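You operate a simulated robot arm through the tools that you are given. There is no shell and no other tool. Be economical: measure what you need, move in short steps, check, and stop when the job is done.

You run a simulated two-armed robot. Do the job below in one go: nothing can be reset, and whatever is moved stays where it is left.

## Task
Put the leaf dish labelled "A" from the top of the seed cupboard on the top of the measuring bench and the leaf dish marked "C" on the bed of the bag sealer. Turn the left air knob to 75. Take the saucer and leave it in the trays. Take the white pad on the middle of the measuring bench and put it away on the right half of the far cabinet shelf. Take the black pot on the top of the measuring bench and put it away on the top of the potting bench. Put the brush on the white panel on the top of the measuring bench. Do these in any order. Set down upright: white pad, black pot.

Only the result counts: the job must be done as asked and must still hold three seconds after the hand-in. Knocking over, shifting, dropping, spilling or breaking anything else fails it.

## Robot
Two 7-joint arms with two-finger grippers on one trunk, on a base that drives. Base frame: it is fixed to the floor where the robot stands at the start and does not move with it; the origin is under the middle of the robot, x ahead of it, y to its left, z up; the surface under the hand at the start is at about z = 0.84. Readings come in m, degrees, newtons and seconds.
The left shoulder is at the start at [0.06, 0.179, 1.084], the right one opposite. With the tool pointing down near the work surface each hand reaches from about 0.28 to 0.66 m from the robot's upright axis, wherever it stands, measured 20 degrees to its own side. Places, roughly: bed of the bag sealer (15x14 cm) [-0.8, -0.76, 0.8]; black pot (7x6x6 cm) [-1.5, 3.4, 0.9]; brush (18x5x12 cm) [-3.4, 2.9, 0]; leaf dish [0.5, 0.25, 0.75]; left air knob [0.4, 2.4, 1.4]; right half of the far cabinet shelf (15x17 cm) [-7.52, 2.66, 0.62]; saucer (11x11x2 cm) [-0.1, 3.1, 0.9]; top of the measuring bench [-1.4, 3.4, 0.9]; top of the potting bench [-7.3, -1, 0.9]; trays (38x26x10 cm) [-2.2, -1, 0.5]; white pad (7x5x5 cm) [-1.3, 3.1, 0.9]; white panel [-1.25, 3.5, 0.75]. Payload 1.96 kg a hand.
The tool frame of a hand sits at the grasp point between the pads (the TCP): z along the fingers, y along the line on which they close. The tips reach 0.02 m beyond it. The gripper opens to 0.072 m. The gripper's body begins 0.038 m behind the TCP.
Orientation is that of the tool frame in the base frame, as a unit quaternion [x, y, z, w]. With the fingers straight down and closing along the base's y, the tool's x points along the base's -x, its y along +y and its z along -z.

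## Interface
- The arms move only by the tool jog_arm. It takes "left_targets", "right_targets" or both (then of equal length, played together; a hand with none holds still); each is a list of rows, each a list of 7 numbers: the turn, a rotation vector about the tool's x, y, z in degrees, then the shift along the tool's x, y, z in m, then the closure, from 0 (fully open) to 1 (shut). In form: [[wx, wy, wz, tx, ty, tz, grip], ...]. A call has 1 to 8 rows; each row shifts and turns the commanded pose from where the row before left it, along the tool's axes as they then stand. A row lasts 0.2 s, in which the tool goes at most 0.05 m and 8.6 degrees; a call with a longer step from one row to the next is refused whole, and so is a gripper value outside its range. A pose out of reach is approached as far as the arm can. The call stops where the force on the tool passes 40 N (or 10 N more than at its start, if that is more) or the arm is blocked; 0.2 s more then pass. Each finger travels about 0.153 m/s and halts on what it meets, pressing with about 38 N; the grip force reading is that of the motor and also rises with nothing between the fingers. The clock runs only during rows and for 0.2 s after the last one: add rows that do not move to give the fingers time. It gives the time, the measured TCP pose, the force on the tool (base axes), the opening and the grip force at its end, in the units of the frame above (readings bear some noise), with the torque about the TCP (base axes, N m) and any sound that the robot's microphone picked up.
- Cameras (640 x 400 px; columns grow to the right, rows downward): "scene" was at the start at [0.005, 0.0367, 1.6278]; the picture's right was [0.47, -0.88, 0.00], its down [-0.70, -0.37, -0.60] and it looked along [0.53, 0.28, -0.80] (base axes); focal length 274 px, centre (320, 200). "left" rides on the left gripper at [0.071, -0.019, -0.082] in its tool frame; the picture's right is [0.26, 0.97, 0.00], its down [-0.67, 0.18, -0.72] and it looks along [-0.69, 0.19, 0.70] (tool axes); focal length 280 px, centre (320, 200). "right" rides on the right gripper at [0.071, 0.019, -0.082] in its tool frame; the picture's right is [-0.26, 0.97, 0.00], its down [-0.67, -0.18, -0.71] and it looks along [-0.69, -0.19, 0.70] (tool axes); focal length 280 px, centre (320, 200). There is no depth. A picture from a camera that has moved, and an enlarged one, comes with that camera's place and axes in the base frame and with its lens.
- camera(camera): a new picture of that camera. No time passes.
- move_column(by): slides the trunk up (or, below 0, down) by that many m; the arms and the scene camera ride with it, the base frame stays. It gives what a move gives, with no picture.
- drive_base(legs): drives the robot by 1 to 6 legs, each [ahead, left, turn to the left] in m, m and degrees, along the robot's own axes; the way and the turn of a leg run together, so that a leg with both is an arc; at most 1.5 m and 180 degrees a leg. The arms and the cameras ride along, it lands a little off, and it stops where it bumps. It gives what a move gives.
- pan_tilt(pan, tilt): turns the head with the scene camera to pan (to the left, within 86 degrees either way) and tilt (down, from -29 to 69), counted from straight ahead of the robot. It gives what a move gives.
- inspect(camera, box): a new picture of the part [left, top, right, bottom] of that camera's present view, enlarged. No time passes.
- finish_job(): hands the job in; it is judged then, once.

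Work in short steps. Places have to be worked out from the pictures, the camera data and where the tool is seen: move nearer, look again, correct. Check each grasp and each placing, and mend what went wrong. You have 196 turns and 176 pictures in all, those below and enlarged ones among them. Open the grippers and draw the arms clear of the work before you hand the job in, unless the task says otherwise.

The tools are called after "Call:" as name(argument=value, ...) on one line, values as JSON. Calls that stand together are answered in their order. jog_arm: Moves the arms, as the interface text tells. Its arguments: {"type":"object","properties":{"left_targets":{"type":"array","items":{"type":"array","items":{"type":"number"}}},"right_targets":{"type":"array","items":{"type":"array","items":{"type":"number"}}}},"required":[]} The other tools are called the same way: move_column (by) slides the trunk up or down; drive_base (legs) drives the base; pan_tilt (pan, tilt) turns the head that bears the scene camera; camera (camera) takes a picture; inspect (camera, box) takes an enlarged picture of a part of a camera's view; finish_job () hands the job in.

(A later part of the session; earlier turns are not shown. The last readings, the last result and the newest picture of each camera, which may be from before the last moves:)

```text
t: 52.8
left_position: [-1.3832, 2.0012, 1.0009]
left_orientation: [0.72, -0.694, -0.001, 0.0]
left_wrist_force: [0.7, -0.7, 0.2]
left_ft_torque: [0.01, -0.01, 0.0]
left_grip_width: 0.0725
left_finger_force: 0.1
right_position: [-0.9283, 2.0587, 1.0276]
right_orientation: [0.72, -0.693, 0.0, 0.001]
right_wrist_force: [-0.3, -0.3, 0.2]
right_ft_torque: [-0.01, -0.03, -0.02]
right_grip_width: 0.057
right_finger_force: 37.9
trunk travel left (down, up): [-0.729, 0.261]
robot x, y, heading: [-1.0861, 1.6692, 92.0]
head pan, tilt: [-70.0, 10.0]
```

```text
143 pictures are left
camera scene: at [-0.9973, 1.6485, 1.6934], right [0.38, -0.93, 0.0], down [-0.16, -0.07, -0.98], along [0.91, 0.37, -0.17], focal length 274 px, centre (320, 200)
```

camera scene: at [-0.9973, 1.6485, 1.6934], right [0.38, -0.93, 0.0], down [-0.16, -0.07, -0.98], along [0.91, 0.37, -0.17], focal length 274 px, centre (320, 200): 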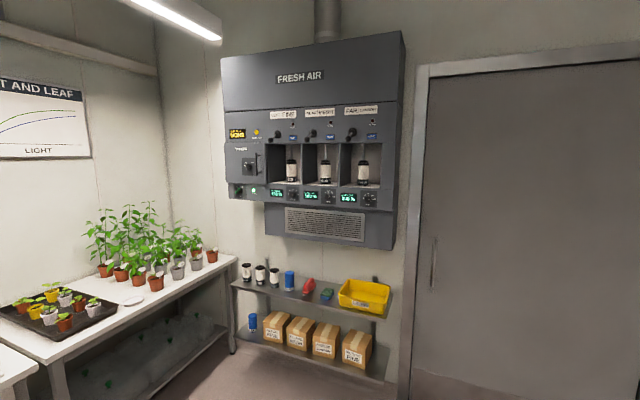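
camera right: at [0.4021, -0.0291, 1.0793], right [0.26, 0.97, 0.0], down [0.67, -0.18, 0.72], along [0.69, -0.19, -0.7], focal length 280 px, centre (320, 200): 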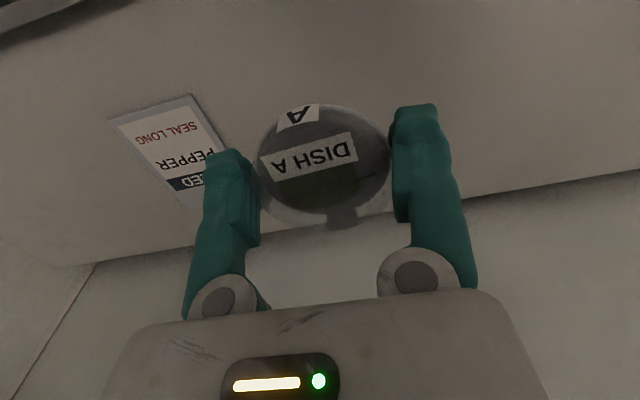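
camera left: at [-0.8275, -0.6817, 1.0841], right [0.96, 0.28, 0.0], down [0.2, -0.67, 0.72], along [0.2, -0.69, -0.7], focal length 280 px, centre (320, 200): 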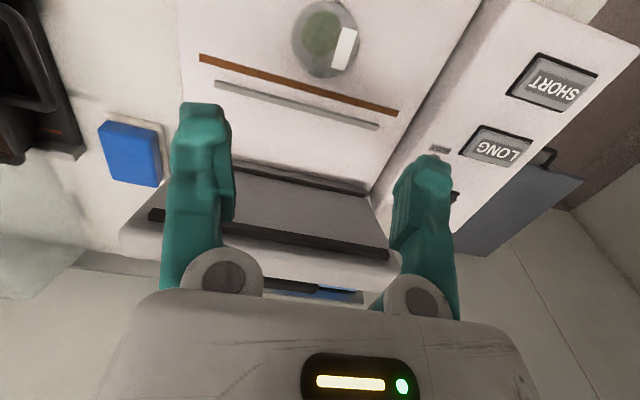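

I see the measuring bench ahead and the fresh-air cabinet with its knobs to the right. I enlarge the air cabinet, then the bench.

Call:
inspect(camera="scene", box=[220, 90, 400, 220])

Call:
pan_tilt(pan=0, tilt=30)

Call:
inspect(camera="scene", box=[140, 90, 300, 210])

Call:
inspect(camera="scene", box=[270, 100, 430, 220])

Call:
inspect(camera="scene", box=[420, 120, 600, 230])

```text
3.08 times, centred on (310, 155) of scene
camera zoom: at [-0.9973, 1.6485, 1.6934], right [0.38, -0.93, 0.0], down [-0.16, -0.07, -0.98], along [0.91, 0.37, -0.17], focal length 842 px, centre (351, 338)
```

zoom: 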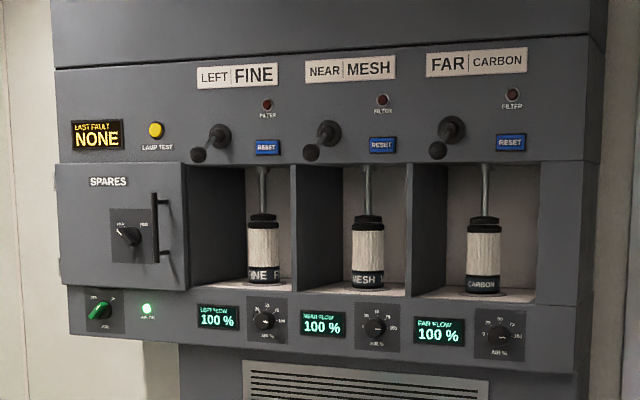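

```text
t: 54.2
left_position: [-1.3838, 2.0013, 1.0004]
left_orientation: [0.72, -0.694, 0.0, 0.0]
left_wrist_force: [0.3, -0.4, -0.1]
left_ft_torque: [-0.03, 0.0, 0.03]
left_grip_width: 0.0717
left_finger_force: 0.0
right_position: [-0.9285, 2.0594, 1.0283]
right_orientation: [0.72, -0.694, 0.0, 0.0]
right_wrist_force: [-0.1, 0.3, -0.1]
right_ft_torque: [-0.02, -0.02, 0.0]
right_grip_width: 0.0573
right_finger_force: 37.8
trunk travel left (down, up): [-0.729, 0.261]
robot x, y, heading: [-1.0845, 1.6703, 92.1]
head pan, tilt: [0.0, 30.0]
```

```text
3.33 times, centred on (220, 150) of scene
camera zoom: at [-1.0866, 1.7038, 1.6611], right [1.0, 0.04, 0.0], down [0.02, -0.5, -0.87], along [-0.03, 0.87, -0.5], focal length 912 px, centre (653, 367)
```

zoom: 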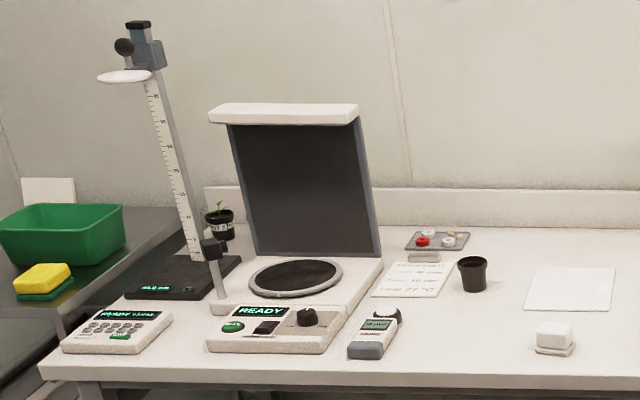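

```text
3.33 times, centred on (350, 160) of scene
camera zoom: at [-1.0866, 1.7038, 1.6611], right [1.0, 0.04, 0.0], down [0.02, -0.5, -0.87], along [-0.03, 0.87, -0.5], focal length 912 px, centre (220, 333)
```

zoom: 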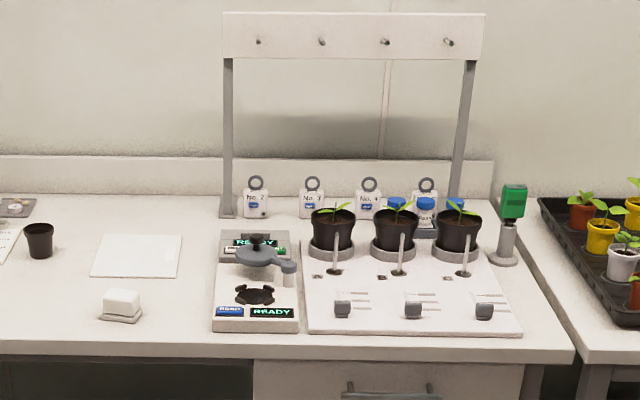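

```text
3.56 times, centred on (510, 175) of scene
camera zoom: at [-1.0866, 1.7038, 1.6611], right [1.0, 0.04, 0.0], down [0.02, -0.5, -0.87], along [-0.03, 0.87, -0.5], focal length 973 px, centre (-356, 289)
```

zoom: 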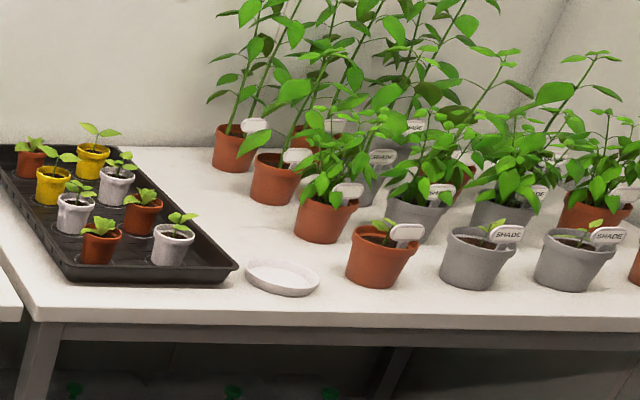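

The bench edge is near y = 3.05 with its top around 0.86. The white panel is near (-1.31, 3.4), the pad near (-1.31, 3.15) and the pot near (-1.5, 3.4). I plan to set A on the free patch at about (-1.47, 3.19), so I drive up there first.

Call:
drive_base(legs=[[0, 0.46, -2], [0.93, 0, 0]])

Call:
pan_tilt(pan=-10, tilt=42)

Call:
camera(camera="scene")

Call:
camera(camera="right")

Call:
camera(camera="left")

```text
t: 61.6
left_position: [-1.8211, 2.9676, 1.0015]
left_orientation: [-0.7, 0.714, 0.0, 0.0]
left_wrist_force: [0.2, -0.2, 0.2]
left_ft_torque: [-0.03, -0.02, -0.03]
left_grip_width: 0.0721
left_finger_force: 0.0
right_position: [-1.3611, 3.0008, 1.0278]
right_orientation: [-0.699, 0.715, 0.0, 0.001]
right_wrist_force: [-0.8, -0.2, 0.2]
right_ft_torque: [-0.04, 0.01, 0.0]
right_grip_width: 0.0572
right_finger_force: 38.5
trunk travel left (down, up): [-0.729, 0.261]
robot x, y, heading: [-1.5424, 2.6231, 88.8]
head pan, tilt: [0.0, 30.0]
```

```text
t: 62.3
left_position: [-1.8213, 2.9696, 1.001]
left_orientation: [-0.7, 0.714, 0.0, 0.0]
left_wrist_force: [-0.4, -0.2, 1.1]
left_ft_torque: [-0.03, 0.0, -0.02]
left_grip_width: 0.0719
left_finger_force: 0.1
right_position: [-1.3628, 3.0001, 1.027]
right_orientation: [-0.7, 0.714, 0.0, 0.0]
right_wrist_force: [-0.1, -0.9, 0.4]
right_ft_torque: [0.02, 0.01, 0.03]
right_grip_width: 0.0573
right_finger_force: 38.8
trunk travel left (down, up): [-0.729, 0.261]
robot x, y, heading: [-1.5416, 2.6239, 88.8]
head pan, tilt: [-10.0, 42.0]
```

```text
138 pictures are left
camera scene: at [-1.5271, 2.647, 1.6428], right [0.98, -0.19, 0.0], down [-0.13, -0.66, -0.74], along [0.14, 0.73, -0.67], focal length 274 px, centre (320, 200)
```

scene: 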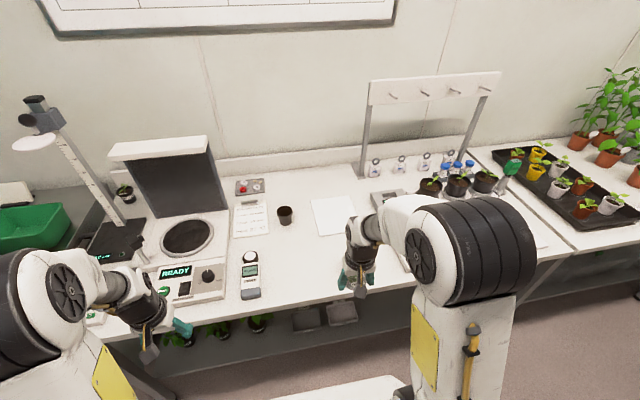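

```text
137 pictures are left
camera right: at [-1.3832, 2.9305, 1.1092], right [-0.96, 0.28, 0.0], down [0.2, 0.67, 0.72], along [0.2, 0.69, -0.7], focal length 280 px, centre (320, 200)
```

right: 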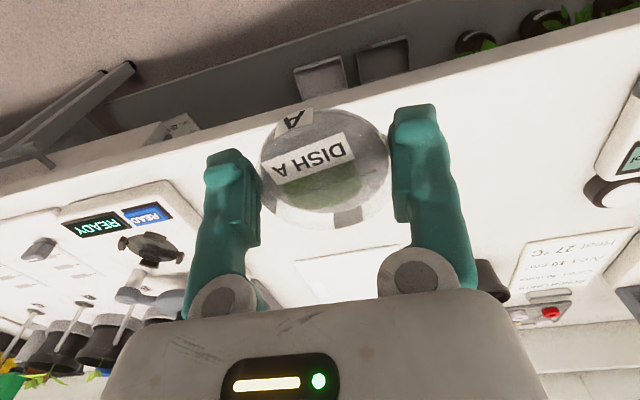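

```text
136 pictures are left
camera left: at [-1.8029, 2.898, 1.0822], right [-0.97, -0.24, 0.0], down [-0.17, 0.68, 0.72], along [-0.17, 0.69, -0.7], focal length 280 px, centre (320, 200)
```

left: 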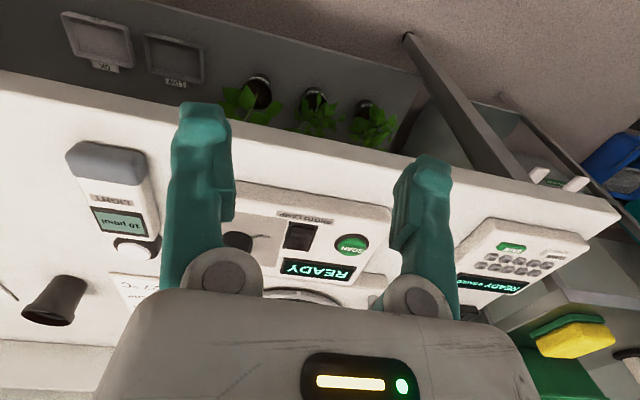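

Right of the light meter the bench is free. I carry A to (-1.47, 3.18), partly lowered.

Call:
jog_arm(right_targets=[[0, 0, 0, -0.0356, 0.0222, 0, 0.4], [0, 0, 0, -0.0356, 0.0222, 0, 0.4], [0, 0, 0, -0.0356, 0.0222, 0, 0.4], [0, 0, 0, -0.0356, 0.0222, 0, 0.4], [0, 0, 0, -0.0356, 0.0222, 0, 0.4], [0, 0, 0, 0, 0, 0.04, 0.4], [0, 0, 0, 0, 0, 0.04, 0.4]])

Call:
camera(camera="right")

Call:
camera(camera="scene")

```text
t: 63.9
left_position: [-1.8206, 2.9697, 1.001]
left_orientation: [-0.699, 0.715, 0.0, -0.001]
left_wrist_force: [-0.9, 0.2, -0.3]
left_ft_torque: [-0.02, -0.01, -0.01]
left_grip_width: 0.072
left_finger_force: 0.0
right_position: [-1.4476, 3.1441, 0.9484]
right_orientation: [-0.7, 0.714, 0.0, 0.001]
right_wrist_force: [-0.3, 0.2, -0.3]
right_ft_torque: [-0.02, -0.01, -0.03]
right_grip_width: 0.0572
right_finger_force: 38.5
right hand out of reach, approached as far as the arm can: row 5
trunk travel left (down, up): [-0.729, 0.261]
robot x, y, heading: [-1.5386, 2.6225, 88.7]
head pan, tilt: [-10.0, 42.0]
```

```text
135 pictures are left
camera right: at [-1.4683, 3.0729, 1.0301], right [-0.96, 0.28, 0.0], down [0.2, 0.67, 0.72], along [0.2, 0.69, -0.7], focal length 280 px, centre (320, 200)
```

right: 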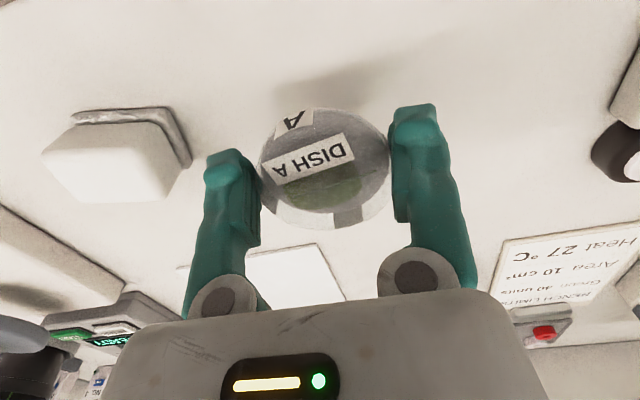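

```text
134 pictures are left
camera scene: at [-1.5271, 2.648, 1.6428], right [0.98, -0.19, 0.0], down [-0.13, -0.66, -0.74], along [0.14, 0.73, -0.67], focal length 274 px, centre (320, 200)
```

scene: 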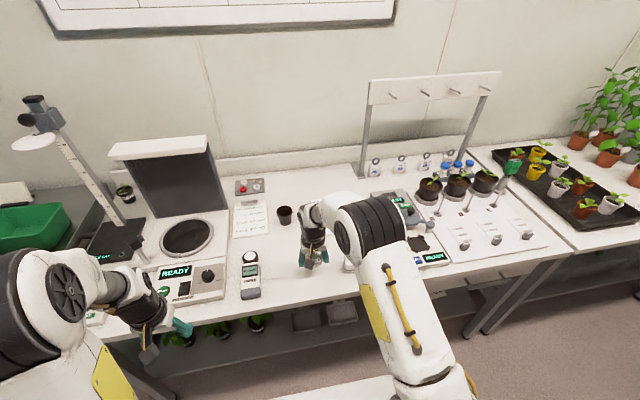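

The arm ran short of reach, so I drive 7 cm closer before lowering.

Call:
drive_base(legs=[[0.07, 0, 0]])

Call:
jog_arm(right_targets=[[0, 0, 0, 0, 0, 0.03, 0.4], [0, 0, 0, 0, 0, 0.01, 0.4], [0, 0, 0, 0, 0, 0, 0.4]])

Call:
camera(camera="right")

```text
t: 65.0
left_position: [-1.8182, 3.0387, 1.0006]
left_orientation: [-0.698, 0.716, 0.0, 0.0]
left_wrist_force: [0.2, -0.9, -0.1]
left_ft_torque: [-0.03, 0.04, 0.01]
left_grip_width: 0.072
left_finger_force: 0.1
right_position: [-1.4445, 3.2123, 0.9481]
right_orientation: [-0.699, 0.715, -0.001, 0.0]
right_wrist_force: [0.8, 0.1, -0.8]
right_ft_torque: [-0.05, 0.0, 0.01]
right_grip_width: 0.0572
right_finger_force: 38.4
trunk travel left (down, up): [-0.729, 0.261]
robot x, y, heading: [-1.5377, 2.6948, 88.8]
head pan, tilt: [-10.0, 42.0]
```

```text
t: 65.8
left_position: [-1.8183, 3.038, 1.0018]
left_orientation: [-0.7, 0.715, -0.001, 0.0]
left_wrist_force: [-0.9, -0.7, 0.1]
left_ft_torque: [-0.04, 0.0, 0.01]
left_grip_width: 0.0721
left_finger_force: 0.1
right_position: [-1.4458, 3.2093, 0.9096]
right_orientation: [-0.699, 0.715, 0.001, 0.0]
right_wrist_force: [0.3, 0.2, 0.4]
right_ft_torque: [0.02, -0.03, -0.02]
right_grip_width: 0.057
right_finger_force: 38.0
trunk travel left (down, up): [-0.729, 0.261]
robot x, y, heading: [-1.5377, 2.6931, 88.7]
head pan, tilt: [-10.0, 42.0]
```

```text
133 pictures are left
camera right: at [-1.4664, 3.1395, 0.991], right [-0.96, 0.28, 0.0], down [0.2, 0.67, 0.72], along [0.2, 0.69, -0.7], focal length 280 px, centre (320, 200)
```

right: 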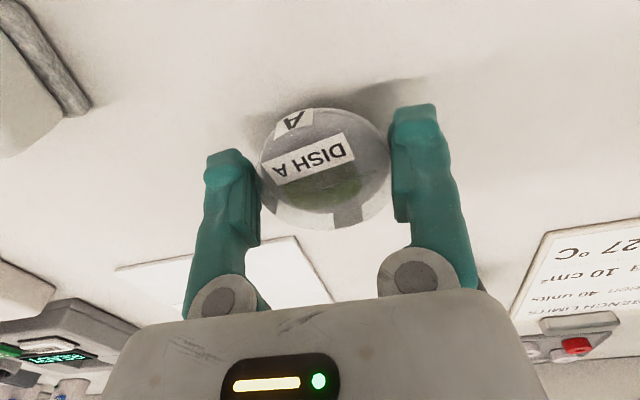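

The panel's near-left corner is at about (-1.40, 3.31), so A will clear it. I lower gently to contact.

Call:
jog_arm(right_targets=[[0, 0, 0, 0, 0, 0.015, 0.4], [0, 0, 0, 0, 0, 0.006, 0.4], [0, 0, 0, 0, 0, 0.004, 0.4], [0, 0, 0, 0, 0, 0, 0.4]])

Call:
camera(camera="right")

```text
t: 66.8
left_position: [-1.8182, 3.038, 1.0017]
left_orientation: [-0.699, 0.715, 0.0, 0.0]
left_wrist_force: [0.1, -0.5, 0.0]
left_ft_torque: [0.02, 0.02, -0.01]
left_grip_width: 0.0719
left_finger_force: 0.1
right_position: [-1.4441, 3.2094, 0.8847]
right_orientation: [-0.699, 0.715, 0.0, 0.001]
right_wrist_force: [-0.1, 0.5, 0.2]
right_ft_torque: [-0.02, 0.02, 0.0]
right_grip_width: 0.0568
right_finger_force: 38.4
trunk travel left (down, up): [-0.729, 0.261]
robot x, y, heading: [-1.5387, 2.6949, 88.8]
head pan, tilt: [-10.0, 42.0]
```

```text
132 pictures are left
camera right: at [-1.4656, 3.14, 0.9661], right [-0.96, 0.28, 0.0], down [0.2, 0.67, 0.72], along [0.2, 0.69, -0.7], focal length 280 px, centre (320, 200)
```

right: 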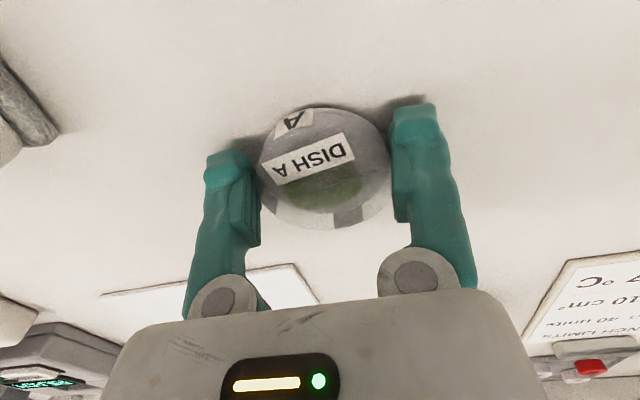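

Call:
jog_arm(right_targets=[[0, 0, 0, 0, 0, 0.004, 0.4], [0, 0, 0, 0, 0, 0.003, 0.4], [0, 0, 0, 0, 0, 0, 0.4]])

```text
t: 67.5
left_position: [-1.8192, 3.0355, 1.0029]
left_orientation: [-0.699, 0.715, 0.001, 0.002]
left_wrist_force: [-0.1, 0.8, -0.1]
left_ft_torque: [0.0, -0.03, 0.01]
left_grip_width: 0.0721
left_finger_force: 0.2
right_position: [-1.4447, 3.2109, 0.8812]
right_orientation: [-0.699, 0.715, 0.003, 0.003]
right_wrist_force: [1.2, 1.7, 37.0]
right_ft_torque: [0.32, -0.06, -0.07]
right_grip_width: 0.0575
right_finger_force: 37.6
trunk travel left (down, up): [-0.729, 0.261]
robot x, y, heading: [-1.5371, 2.6927, 88.6]
head pan, tilt: [-10.0, 42.0]
```

Firm contact: the bench top is at about 0.86. I ease off a little, open and rise.

Call:
jog_arm(right_targets=[[0, 0, 0, 0, 0, -0.002, 0.4], [0, 0, 0, 0, 0, 0, 0.2], [0, 0, 0, 0, 0, 0, 0], [0, 0, 0, 0, 0, 0, 0], [0, 0, 0, 0, 0, -0.03, 0], [0, 0, 0, 0, 0, -0.05, 0], [0, 0, 0, 0, 0, -0.05, 0]])

Call:
camera(camera="right")

```text
t: 69.2
left_position: [-1.8183, 3.038, 1.0022]
left_orientation: [-0.699, 0.715, 0.0, 0.001]
left_wrist_force: [1.2, -0.5, -0.3]
left_ft_torque: [-0.01, -0.02, 0.04]
left_grip_width: 0.0717
left_finger_force: 0.1
right_position: [-1.4443, 3.2111, 1.0107]
right_orientation: [-0.699, 0.715, 0.0, 0.001]
right_wrist_force: [-0.1, -0.4, -0.1]
right_ft_torque: [0.0, 0.01, 0.01]
right_grip_width: 0.0721
right_finger_force: 0.1
trunk travel left (down, up): [-0.729, 0.261]
robot x, y, heading: [-1.5393, 2.6859, 88.8]
head pan, tilt: [-10.0, 42.0]
```

```text
131 pictures are left
camera right: at [-1.4663, 3.1413, 1.0911], right [-0.96, 0.28, 0.0], down [0.2, 0.67, 0.72], along [0.2, 0.69, -0.7], focal length 280 px, centre (320, 200)
```

right: 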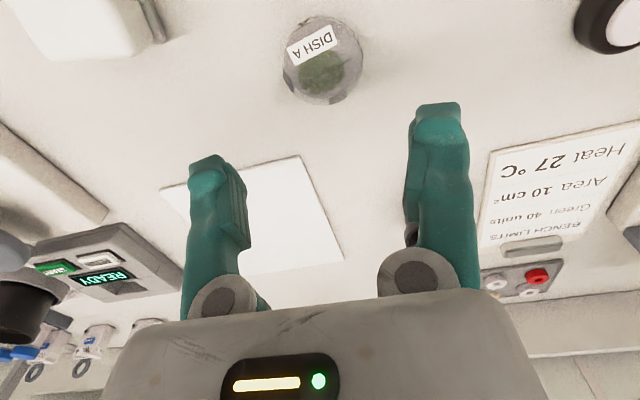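

A rests on the bench. Next is the white pad, at about (-1.325, 3.165). I move the right hand back and right for a look at it.

Call:
jog_arm(right_targets=[[0, 0, 0, 0.03, -0.03, 0, 0], [0, 0, 0, 0.03, -0.03, 0, 0], [0, 0, 0, 0.03, -0.03, 0, 0], [0, 0, 0, 0.02, -0.03, 0, 0]])

Call:
camera(camera="right")

Call:
inspect(camera="right", box=[240, 30, 440, 150])

```text
t: 70.2
left_position: [-1.8174, 3.0375, 1.0015]
left_orientation: [-0.699, 0.715, 0.0, -0.001]
left_wrist_force: [0.6, -0.5, 0.0]
left_ft_torque: [0.01, 0.02, 0.0]
left_grip_width: 0.0721
left_finger_force: 0.0
right_position: [-1.3251, 3.0987, 1.0044]
right_orientation: [-0.699, 0.715, 0.001, 0.002]
right_wrist_force: [0.4, -0.7, 0.1]
right_ft_torque: [0.0, 0.04, 0.02]
right_grip_width: 0.072
right_finger_force: 0.1
trunk travel left (down, up): [-0.729, 0.261]
robot x, y, heading: [-1.5407, 2.6905, 88.8]
head pan, tilt: [-10.0, 42.0]
```

```text
130 pictures are left
camera right: at [-1.3456, 3.0279, 1.0872], right [-0.96, 0.28, 0.0], down [0.2, 0.67, 0.72], along [0.2, 0.69, -0.7], focal length 280 px, centre (320, 200)
```

right: 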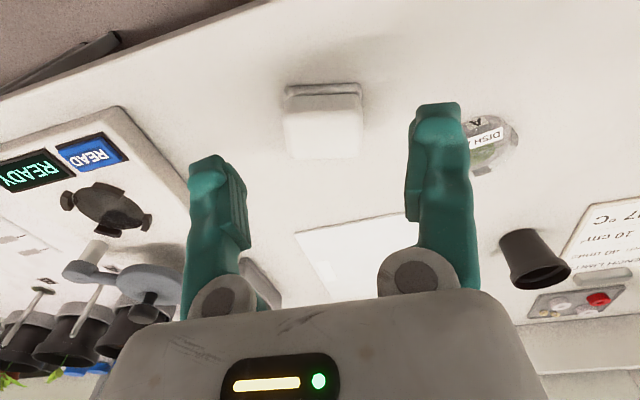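

```text
3.20 times, centred on (340, 90) of right
camera zoom: at [-1.3456, 3.0279, 1.0872], right [-0.96, 0.28, 0.0], down [0.2, 0.67, 0.72], along [0.2, 0.69, -0.7], focal length 897 px, centre (256, 552)
```

zoom: 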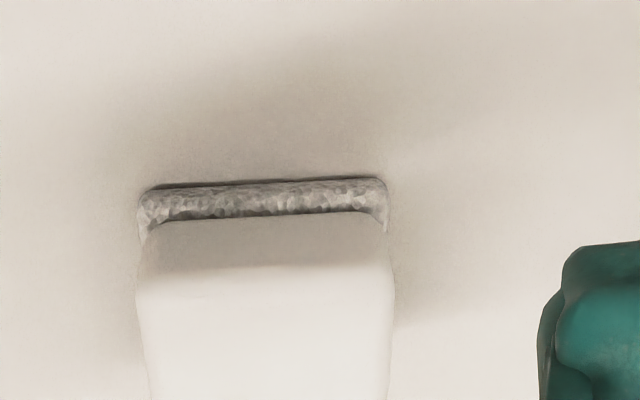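

The pad is an eraser-like block of about 6-7 × 4-5 cm with a felt base. Its long side runs roughly along (0.96, -0.28), and its centre is near (-1.318, 3.143). I must close across the short side, so I centre above it and turn the right wrist about 75° counter-clockwise.

Call:
jog_arm(right_targets=[[0, 0, -8.4, -0.044, -0.006, 0, 0], [0, 0, -8.4, 0, 0, 0, 0], [0, 0, -8.4, 0, 0, 0, 0], [0, 0, -8.4, 0, 0, 0, 0], [0, 0, -8.4, 0, 0, 0, 0], [0, 0, -8.4, 0, 0, 0, 0], [0, 0, -8.4, 0, 0, 0, 0], [0, 0, -8.4, 0, 0, 0, 0]])

Call:
camera(camera="right")

Call:
camera(camera="scene")

```text
t: 72.0
left_position: [-1.8182, 3.0386, 1.0004]
left_orientation: [-0.699, 0.715, 0.0, 0.0]
left_wrist_force: [-0.2, -0.4, 0.3]
left_ft_torque: [-0.01, -0.01, 0.01]
left_grip_width: 0.072
left_finger_force: 0.0
right_position: [-1.3222, 3.1429, 1.0087]
right_orientation: [0.978, -0.208, 0.0, -0.001]
right_wrist_force: [0.6, 0.0, -0.3]
right_ft_torque: [-0.02, 0.03, -0.01]
right_grip_width: 0.0719
right_finger_force: 0.0
trunk travel left (down, up): [-0.729, 0.261]
robot x, y, heading: [-1.5396, 2.6894, 88.7]
head pan, tilt: [-10.0, 42.0]
```

```text
128 pictures are left
camera right: at [-1.2641, 3.0965, 1.0904], right [-0.63, -0.78, 0.0], down [-0.54, 0.44, 0.72], along [-0.55, 0.45, -0.7], focal length 280 px, centre (320, 200)
```

right: 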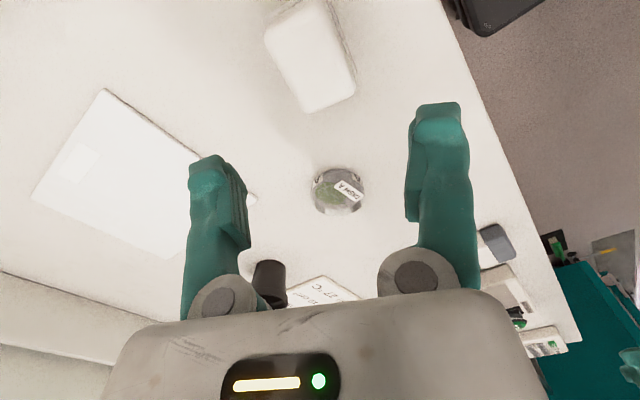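

```text
127 pictures are left
camera scene: at [-1.5255, 2.7155, 1.6428], right [0.98, -0.2, 0.0], down [-0.13, -0.66, -0.74], along [0.15, 0.73, -0.67], focal length 274 px, centre (320, 200)
```

scene: 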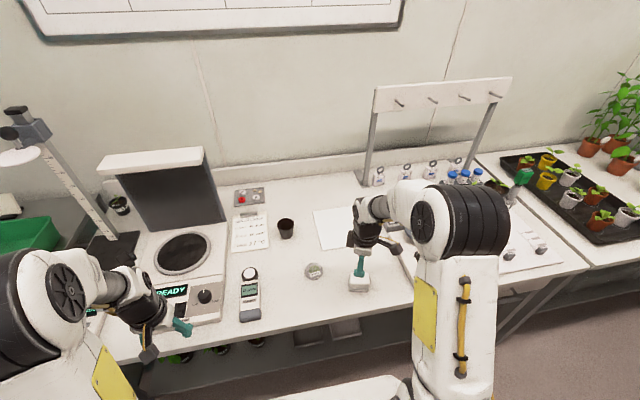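

From this view the pad's top is centred at (-1.310, 3.139), with its long side at about -18°. I trim the yaw and position, then descend.

Call:
jog_arm(right_targets=[[0, 0, -6, 0.0126, -0.001, 0.02, 0], [0, 0, 0, 0, 0, 0.04, 0], [0, 0, 0, 0, 0, 0.03, 0], [0, 0, 0, 0, 0, 0, 0]])

Call:
camera(camera="right")

```text
t: 73.0
left_position: [-1.8194, 3.0382, 1.0013]
left_orientation: [-0.699, 0.715, -0.001, 0.0]
left_wrist_force: [-0.5, 0.3, -0.1]
left_ft_torque: [0.02, 0.05, 0.0]
left_grip_width: 0.072
left_finger_force: 0.0
right_position: [-1.3104, 3.1377, 0.9213]
right_orientation: [0.988, -0.157, 0.001, 0.0]
right_wrist_force: [0.2, 0.1, 0.6]
right_ft_torque: [0.03, 0.07, -0.02]
right_grip_width: 0.0722
right_finger_force: 0.2
trunk travel left (down, up): [-0.729, 0.261]
robot x, y, heading: [-1.5405, 2.6904, 88.6]
head pan, tilt: [-10.0, 42.0]
```

```text
126 pictures are left
camera right: at [-1.2491, 3.0973, 1.0022], right [-0.55, -0.84, 0.0], down [-0.58, 0.38, 0.72], along [-0.6, 0.39, -0.7], focal length 280 px, centre (320, 200)
```

right: 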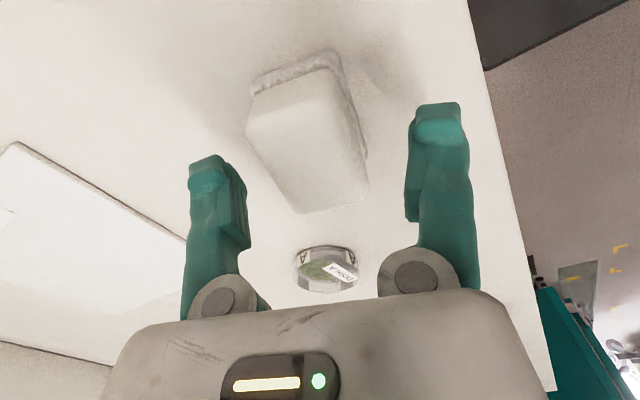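

The pad is centred between the fingers. I descend 28 mm and close.

Call:
jog_arm(right_targets=[[0, 0, 0, 0, -0.003, 0.016, 0], [0, 0, 0, 0, 0, 0.011, 0], [0, 0, 0, 0, 0, 0, 0.2], [0, 0, 0, 0, 0, 0, 0.5], [0, 0, 0, 0, 0, 0, 0.7], [0, 0, 0, 0, 0, 0, 0.7]])

Call:
camera(camera="right")

```text
t: 74.3
left_position: [-1.8178, 3.0384, 1.0016]
left_orientation: [-0.699, 0.715, 0.0, 0.0]
left_wrist_force: [-0.2, 0.6, 0.6]
left_ft_torque: [0.0, 0.0, -0.04]
left_grip_width: 0.072
left_finger_force: 0.0
right_position: [-1.3073, 3.1414, 0.8944]
right_orientation: [0.988, -0.158, 0.0, -0.001]
right_wrist_force: [-1.1, -0.4, -0.2]
right_ft_torque: [-0.04, 0.08, 0.0]
right_grip_width: 0.0407
right_finger_force: 38.3
trunk travel left (down, up): [-0.729, 0.261]
robot x, y, heading: [-1.5409, 2.6931, 88.6]
head pan, tilt: [-10.0, 42.0]
```

```text
125 pictures are left
camera right: at [-1.2468, 3.1012, 0.9764], right [-0.55, -0.84, 0.0], down [-0.58, 0.38, 0.72], along [-0.6, 0.39, -0.7], focal length 280 px, centre (320, 200)
```

right: 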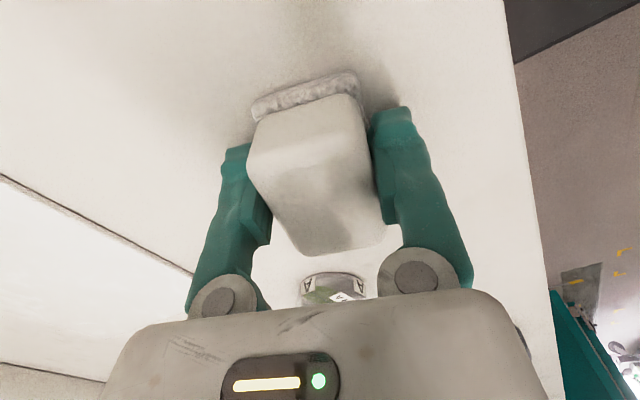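

The pad is held at 41 mm. I lift it and pull the right arm back.

Call:
jog_arm(right_targets=[[0, 0, 0, 0, 0, -0.02, 0.7], [0, 0, 0, 0, 0, -0.04, 0.7], [0, 0, 0, 0, 0, -0.04, 0.7], [0, 0, 0, 0, 0, -0.04, 0.7], [0, 0, 0, 0.018, 0.038, 0, 0.7], [0, 0, 0, 0.018, 0.038, 0, 0.7], [0, 0, 0, 0.018, 0.038, 0, 0.7], [0, 0, 0, 0.018, 0.038, 0, 0.7]])

Call:
camera(camera="right")

Call:
camera(camera="scene")

```text
t: 76.2
left_position: [-1.8173, 3.0384, 1.0009]
left_orientation: [-0.699, 0.716, 0.001, 0.001]
left_wrist_force: [0.0, -0.5, 0.9]
left_ft_torque: [0.01, 0.0, -0.02]
left_grip_width: 0.0718
left_finger_force: 0.1
right_position: [-1.2877, 2.9736, 1.0326]
right_orientation: [0.987, -0.158, 0.0, -0.001]
right_wrist_force: [0.4, -0.4, -1.5]
right_ft_torque: [0.0, 0.0, 0.0]
right_grip_width: 0.0405
right_finger_force: 38.0
trunk travel left (down, up): [-0.729, 0.261]
robot x, y, heading: [-1.5422, 2.6935, 88.8]
head pan, tilt: [-10.0, 42.0]
```

```text
124 pictures are left
camera right: at [-1.2262, 2.9325, 1.1138], right [-0.55, -0.84, 0.0], down [-0.58, 0.38, 0.72], along [-0.6, 0.39, -0.7], focal length 280 px, centre (320, 200)
```

right: 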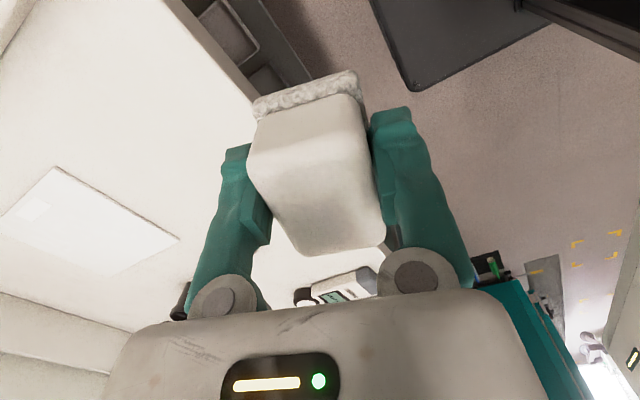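

```text
123 pictures are left
camera scene: at [-1.5256, 2.7133, 1.6428], right [0.98, -0.2, 0.0], down [-0.13, -0.66, -0.74], along [0.15, 0.73, -0.67], focal length 274 px, centre (320, 200)
```

scene: 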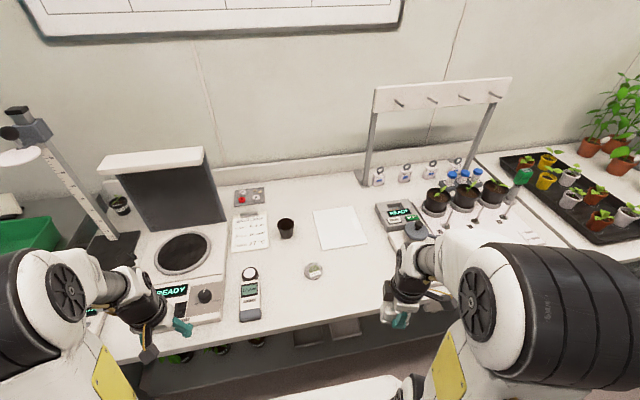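

The base front seems to reach only about 0.21 m ahead of the axis, so I can creep closer. I raise the right hand and drive 7 cm ahead and 14 cm to the right.

Call:
jog_arm(right_targets=[[0, 0, 0, 0, 0, -0.04, 0.7], [0, 0, 0, 0, 0.03, -0.03, 0.7]], left_targets=[[0, 0, 0, 0, 0, -0.03, 0], [0, 0, 0, 0, 0, -0.03, 0]])

Call:
drive_base(legs=[[0.07, -0.14, 0]])

Call:
camera(camera="scene")

Call:
camera(camera="left")

```text
t: 76.8
left_position: [-1.8166, 3.036, 1.0592]
left_orientation: [-0.699, 0.715, 0.001, 0.001]
left_wrist_force: [0.1, -0.4, 0.4]
left_ft_torque: [0.01, -0.02, -0.02]
left_grip_width: 0.072
left_finger_force: 0.1
right_position: [-1.2934, 2.95, 1.0936]
right_orientation: [0.988, -0.157, 0.0, 0.0]
right_wrist_force: [0.0, 0.0, -0.1]
right_ft_torque: [-0.01, 0.0, 0.0]
right_grip_width: 0.0408
right_finger_force: 37.4
right hand out of reach, approached as far as the arm can: row 2
trunk travel left (down, up): [-0.729, 0.261]
robot x, y, heading: [-1.5428, 2.6933, 88.7]
head pan, tilt: [-10.0, 42.0]
```

```text
t: 78.2
left_position: [-1.6776, 3.1053, 1.0577]
left_orientation: [-0.698, 0.716, 0.0, 0.0]
left_wrist_force: [0.5, -0.3, -0.9]
left_ft_torque: [-0.01, 0.02, -0.02]
left_grip_width: 0.0721
left_finger_force: 0.1
right_position: [-1.1527, 3.0198, 1.0933]
right_orientation: [0.988, -0.157, 0.0, 0.001]
right_wrist_force: [0.7, 0.3, -1.0]
right_ft_torque: [-0.01, 0.03, 0.01]
right_grip_width: 0.0405
right_finger_force: 37.9
trunk travel left (down, up): [-0.729, 0.261]
robot x, y, heading: [-1.4004, 2.7588, 88.5]
head pan, tilt: [-10.0, 42.0]
```

```text
122 pictures are left
camera scene: at [-1.3859, 2.7832, 1.6428], right [0.98, -0.2, 0.0], down [-0.13, -0.66, -0.74], along [0.15, 0.73, -0.67], focal length 274 px, centre (320, 200)
```

scene: 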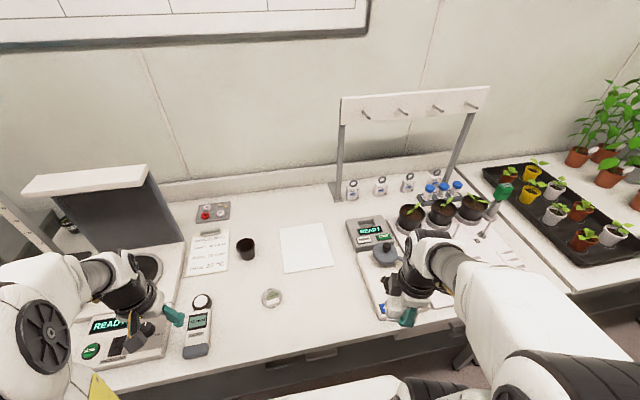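

```text
121 pictures are left
camera left: at [-1.6596, 3.0343, 1.14], right [-0.97, -0.24, 0.0], down [-0.17, 0.68, 0.72], along [-0.17, 0.69, -0.7], focal length 280 px, centre (320, 200)
```

left: 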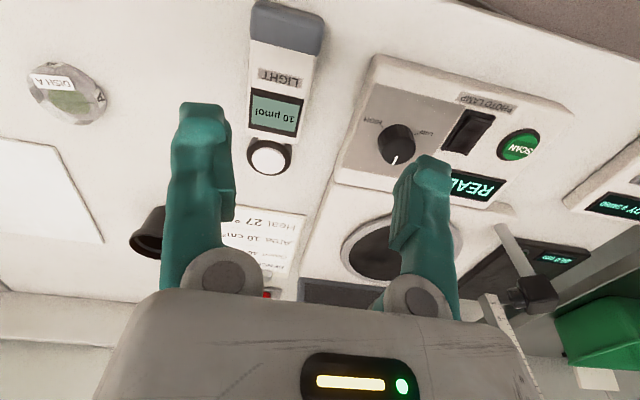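

The pot is confirmed at (-1.515, 3.408). I bring the left hand over it at safe height.

Call:
jog_arm(left_targets=[[0, 0, 0, -0.038, -0.0195, 0, 0], [0, 0, 0, -0.038, -0.0195, 0, 0], [0, 0, 0, -0.038, -0.0195, 0, 0], [0, 0, 0, -0.038, -0.0195, 0, 0], [0, 0, 0, -0.038, -0.0195, 0, 0], [0, 0, 0, -0.038, -0.0195, 0, 0], [0, 0, 0, -0.038, -0.0195, 0, 0], [0, 0, 0, -0.038, -0.0195, 0, 0]])

Call:
camera(camera="left")

Call:
camera(camera="scene")

```text
t: 80.0
left_position: [-1.5893, 3.2659, 1.0594]
left_orientation: [-0.698, 0.716, 0.0, 0.001]
left_wrist_force: [0.2, -0.2, 0.5]
left_ft_torque: [0.02, 0.01, -0.02]
left_grip_width: 0.072
left_finger_force: 0.1
left hand out of reach, approached as far as the arm can: row 5, 6, 7, 8
right_position: [-1.1526, 3.0202, 1.0936]
right_orientation: [0.988, -0.158, -0.001, 0.001]
right_wrist_force: [0.8, 0.0, -0.7]
right_ft_torque: [-0.01, -0.04, 0.03]
right_grip_width: 0.0405
right_finger_force: 38.0
trunk travel left (down, up): [-0.729, 0.261]
robot x, y, heading: [-1.3989, 2.7653, 88.3]
head pan, tilt: [-10.0, 42.0]
```

```text
120 pictures are left
camera left: at [-1.5722, 3.1935, 1.1409], right [-0.97, -0.24, 0.0], down [-0.17, 0.68, 0.72], along [-0.17, 0.69, -0.7], focal length 280 px, centre (320, 200)
```

left: 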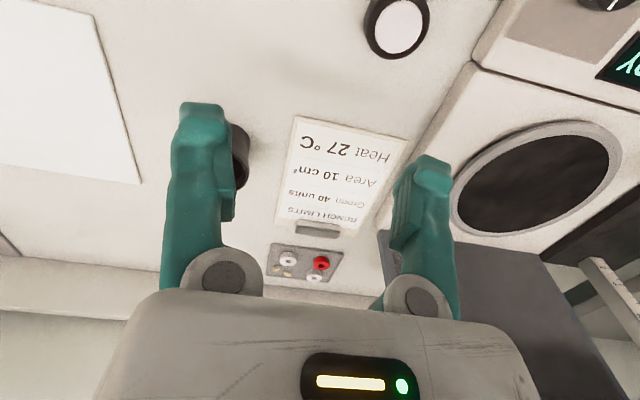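

```text
119 pictures are left
camera scene: at [-1.3852, 2.7831, 1.6428], right [0.98, -0.2, 0.0], down [-0.13, -0.66, -0.74], along [0.15, 0.73, -0.67], focal length 274 px, centre (320, 200)
```

scene: 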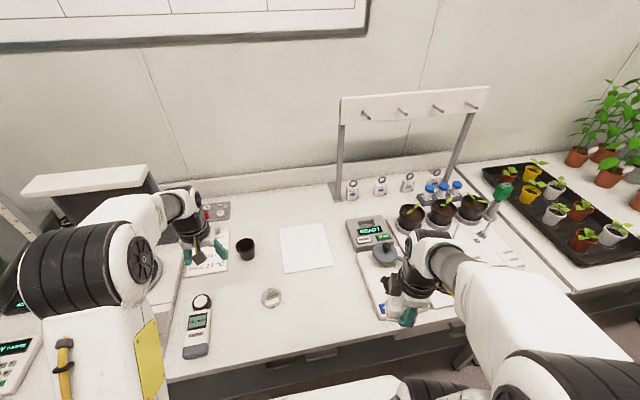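

The reach is limited because the wrist sits well above the shoulder. Raising the trunk by 0.16 m should help, and I lower the left hand again relative to it.

Call:
move_column(by=0.16)

Call:
jog_arm(left_targets=[[0, 0, 0, 0, 0, 0.04, 0], [0, 0, 0, 0, 0, 0.04, 0], [0, 0, 0, 0, 0, 0.04, 0], [0, 0, 0, 0, 0, 0.04, 0]])

```text
t: 81.8
left_position: [-1.59, 3.2655, 1.2189]
left_orientation: [-0.698, 0.716, 0.0, 0.001]
left_wrist_force: [-0.6, -0.8, 0.2]
left_ft_torque: [0.02, 0.02, -0.04]
left_grip_width: 0.072
left_finger_force: 0.0
right_position: [-1.1525, 3.0188, 1.2535]
right_orientation: [0.987, -0.158, 0.0, 0.001]
right_wrist_force: [-0.9, 0.7, -0.8]
right_ft_torque: [0.01, 0.01, -0.01]
right_grip_width: 0.0408
right_finger_force: 37.9
trunk travel left (down, up): [-0.889, 0.101]
robot x, y, heading: [-1.4011, 2.762, 88.8]
head pan, tilt: [-10.0, 42.0]
```

```text
t: 82.8
left_position: [-1.5908, 3.2652, 1.0582]
left_orientation: [-0.699, 0.716, -0.001, -0.001]
left_wrist_force: [0.8, 0.0, 0.4]
left_ft_torque: [0.0, -0.04, 0.0]
left_grip_width: 0.0719
left_finger_force: 0.1
right_position: [-1.1529, 3.0205, 1.2528]
right_orientation: [0.987, -0.158, 0.0, 0.002]
right_wrist_force: [0.5, 0.6, 0.0]
right_ft_torque: [-0.05, 0.02, -0.02]
right_grip_width: 0.0406
right_finger_force: 37.6
trunk travel left (down, up): [-0.889, 0.101]
robot x, y, heading: [-1.4014, 2.7604, 88.4]
head pan, tilt: [-10.0, 42.0]
```

Call:
jog_arm(left_targets=[[0, 0, 0, -0.036, -0.018, 0, 0], [0, 0, 0, -0.036, -0.018, 0, 0], [0, 0, 0, -0.036, -0.018, 0, 0], [0, 0, 0, -0.037, -0.018, 0, 0], [0, 0, 0, 0, 0, 0.03, 0], [0, 0, 0, 0, 0, 0.03, 0]])

Call:
camera(camera="left")

```text
t: 84.2
left_position: [-1.5372, 3.3657, 0.9983]
left_orientation: [-0.699, 0.716, 0.0, 0.001]
left_wrist_force: [0.1, 0.0, -0.1]
left_ft_torque: [-0.01, 0.0, -0.01]
left_grip_width: 0.0718
left_finger_force: 0.0
left hand out of reach, approached as far as the arm can: row 3, 4
right_position: [-1.1528, 3.0198, 1.2537]
right_orientation: [0.987, -0.158, -0.001, 0.001]
right_wrist_force: [-0.8, -0.7, -0.5]
right_ft_torque: [-0.01, 0.02, -0.04]
right_grip_width: 0.0405
right_finger_force: 37.5
trunk travel left (down, up): [-0.889, 0.101]
robot x, y, heading: [-1.3969, 2.7569, 88.5]
head pan, tilt: [-10.0, 42.0]
```

```text
118 pictures are left
camera left: at [-1.5191, 3.294, 1.0794], right [-0.97, -0.24, 0.0], down [-0.17, 0.68, 0.72], along [-0.17, 0.69, -0.7], focal length 280 px, centre (320, 200)
```

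left: 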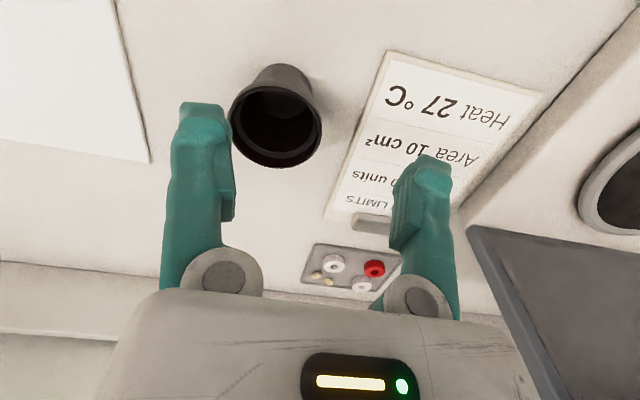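

The pot rim is centred at (-1.515, 3.388), about 57 mm across. I drive 3 cm closer for reach, then check the alignment.

Call:
drive_base(legs=[[0.03, 0, 0]])

Call:
camera(camera="left")

```text
t: 85.0
left_position: [-1.5369, 3.3894, 1.0007]
left_orientation: [-0.699, 0.716, 0.002, 0.002]
left_wrist_force: [0.5, -0.5, 0.2]
left_ft_torque: [0.0, -0.03, 0.02]
left_grip_width: 0.0718
left_finger_force: 0.0
right_position: [-1.1515, 3.0416, 1.2547]
right_orientation: [0.987, -0.158, 0.0, -0.001]
right_wrist_force: [0.0, -0.1, -0.5]
right_ft_torque: [0.03, -0.01, 0.01]
right_grip_width: 0.0405
right_finger_force: 37.7
trunk travel left (down, up): [-0.889, 0.101]
robot x, y, heading: [-1.4018, 2.7844, 88.5]
head pan, tilt: [-10.0, 42.0]
```

```text
117 pictures are left
camera left: at [-1.5185, 3.3165, 1.0829], right [-0.97, -0.24, 0.0], down [-0.17, 0.67, 0.72], along [-0.17, 0.7, -0.69], focal length 280 px, centre (320, 200)
```

left: 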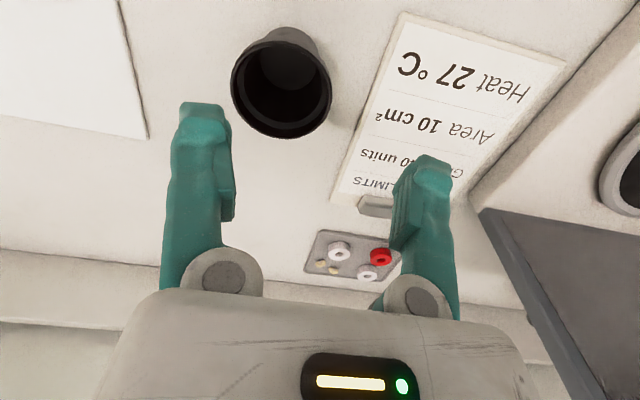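

Now I shift 23 mm sideways and descend part way around the pot.

Call:
jog_arm(left_targets=[[0, 0, 0, -0.003, -0.0235, 0, 0], [0, 0, 0, 0, 0, 0.03, 0], [0, 0, 0, 0, 0, 0.02, 0], [0, 0, 0, 0, 0, 0, 0]])

Call:
camera(camera="left")

```text
t: 86.0
left_position: [-1.5103, 3.3919, 0.9482]
left_orientation: [-0.698, 0.716, 0.001, 0.0]
left_wrist_force: [0.1, 0.4, -0.5]
left_ft_torque: [-0.03, -0.01, 0.01]
left_grip_width: 0.0721
left_finger_force: 0.0
right_position: [-1.1507, 3.0472, 1.2541]
right_orientation: [0.987, -0.159, 0.0, 0.0]
right_wrist_force: [0.3, 0.0, -0.8]
right_ft_torque: [0.02, 0.0, 0.03]
right_grip_width: 0.0407
right_finger_force: 37.6
trunk travel left (down, up): [-0.889, 0.101]
robot x, y, heading: [-1.3997, 2.7918, 88.6]
head pan, tilt: [-10.0, 42.0]
```

```text
116 pictures are left
camera left: at [-1.4936, 3.3204, 1.0302], right [-0.97, -0.24, 0.0], down [-0.17, 0.68, 0.72], along [-0.17, 0.7, -0.7], focal length 280 px, centre (320, 200)
```

left: 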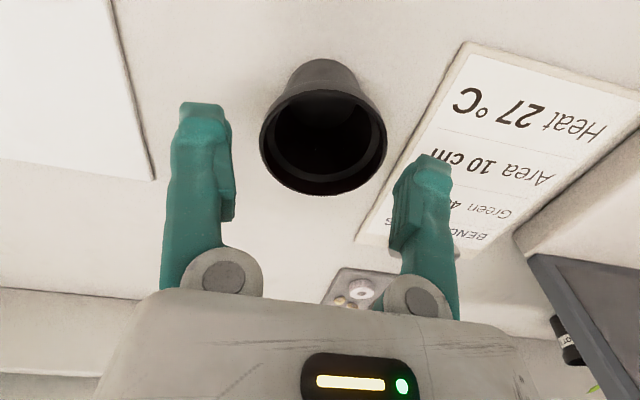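

Well aligned. I descend and close on the pot.

Call:
jog_arm(left_targets=[[0, 0, 0, 0.003, 0, 0.02, 0], [0, 0, 0, 0, 0, 0.02, 0], [0, 0, 0, 0, 0, 0, 0.1], [0, 0, 0, 0, 0, 0, 0.5], [0, 0, 0, 0, 0, 0, 0.5], [0, 0, 0, 0, 0, 0, 0.5]])

Call:
camera(camera="left")

```text
t: 87.4
left_position: [-1.5125, 3.3855, 0.9205]
left_orientation: [-0.699, 0.716, 0.001, 0.001]
left_wrist_force: [1.4, 0.7, 4.2]
left_ft_torque: [0.14, -0.07, -0.02]
left_grip_width: 0.0507
left_finger_force: 38.4
left hand out of reach, approached as far as the arm can: row 1, 2
right_position: [-1.1511, 3.0487, 1.2544]
right_orientation: [0.987, -0.158, 0.0, 0.001]
right_wrist_force: [0.6, -0.3, 0.2]
right_ft_torque: [0.0, 0.01, 0.0]
right_grip_width: 0.0406
right_finger_force: 38.1
trunk travel left (down, up): [-0.889, 0.101]
robot x, y, heading: [-1.3977, 2.7869, 88.4]
head pan, tilt: [-10.0, 42.0]
```

```text
115 pictures are left
camera left: at [-1.4945, 3.3131, 1.0024], right [-0.97, -0.24, 0.0], down [-0.17, 0.68, 0.72], along [-0.17, 0.7, -0.7], focal length 280 px, centre (320, 200)
```

left: 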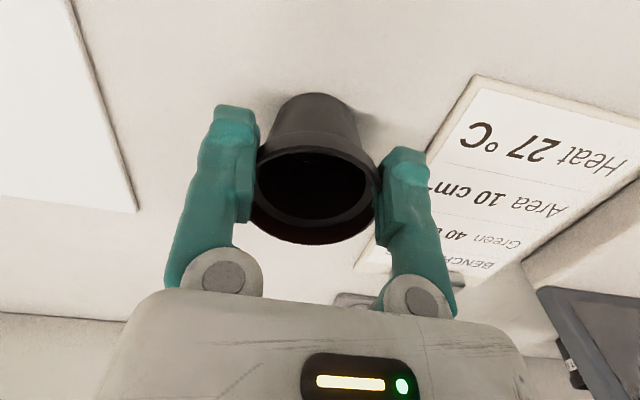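

The pot is gripped just under its rim. I lift it with the trunk and then draw the left hand back.

Call:
move_column(by=0.09)

Call:
camera(camera="left")

```text
t: 88.7
left_position: [-1.5122, 3.3855, 1.0102]
left_orientation: [-0.698, 0.716, 0.001, 0.001]
left_wrist_force: [0.0, -0.5, -0.2]
left_ft_torque: [0.03, 0.01, 0.03]
left_grip_width: 0.05
left_finger_force: 37.7
right_position: [-1.1517, 3.0477, 1.3435]
right_orientation: [0.987, -0.159, 0.0, 0.001]
right_wrist_force: [0.8, 0.1, -0.7]
right_ft_torque: [0.0, 0.01, -0.03]
right_grip_width: 0.0406
right_finger_force: 37.3
trunk travel left (down, up): [-0.979, 0.011]
robot x, y, heading: [-1.3987, 2.7871, 88.5]
head pan, tilt: [-10.0, 42.0]
```

```text
114 pictures are left
camera left: at [-1.4946, 3.3132, 1.092], right [-0.97, -0.24, 0.0], down [-0.17, 0.68, 0.72], along [-0.17, 0.7, -0.7], focal length 280 px, centre (320, 200)
```

left: 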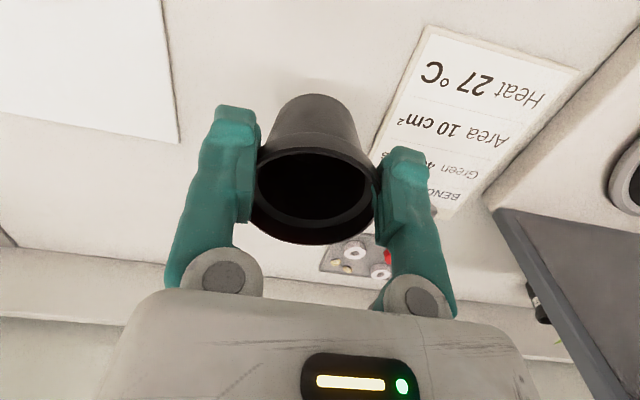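

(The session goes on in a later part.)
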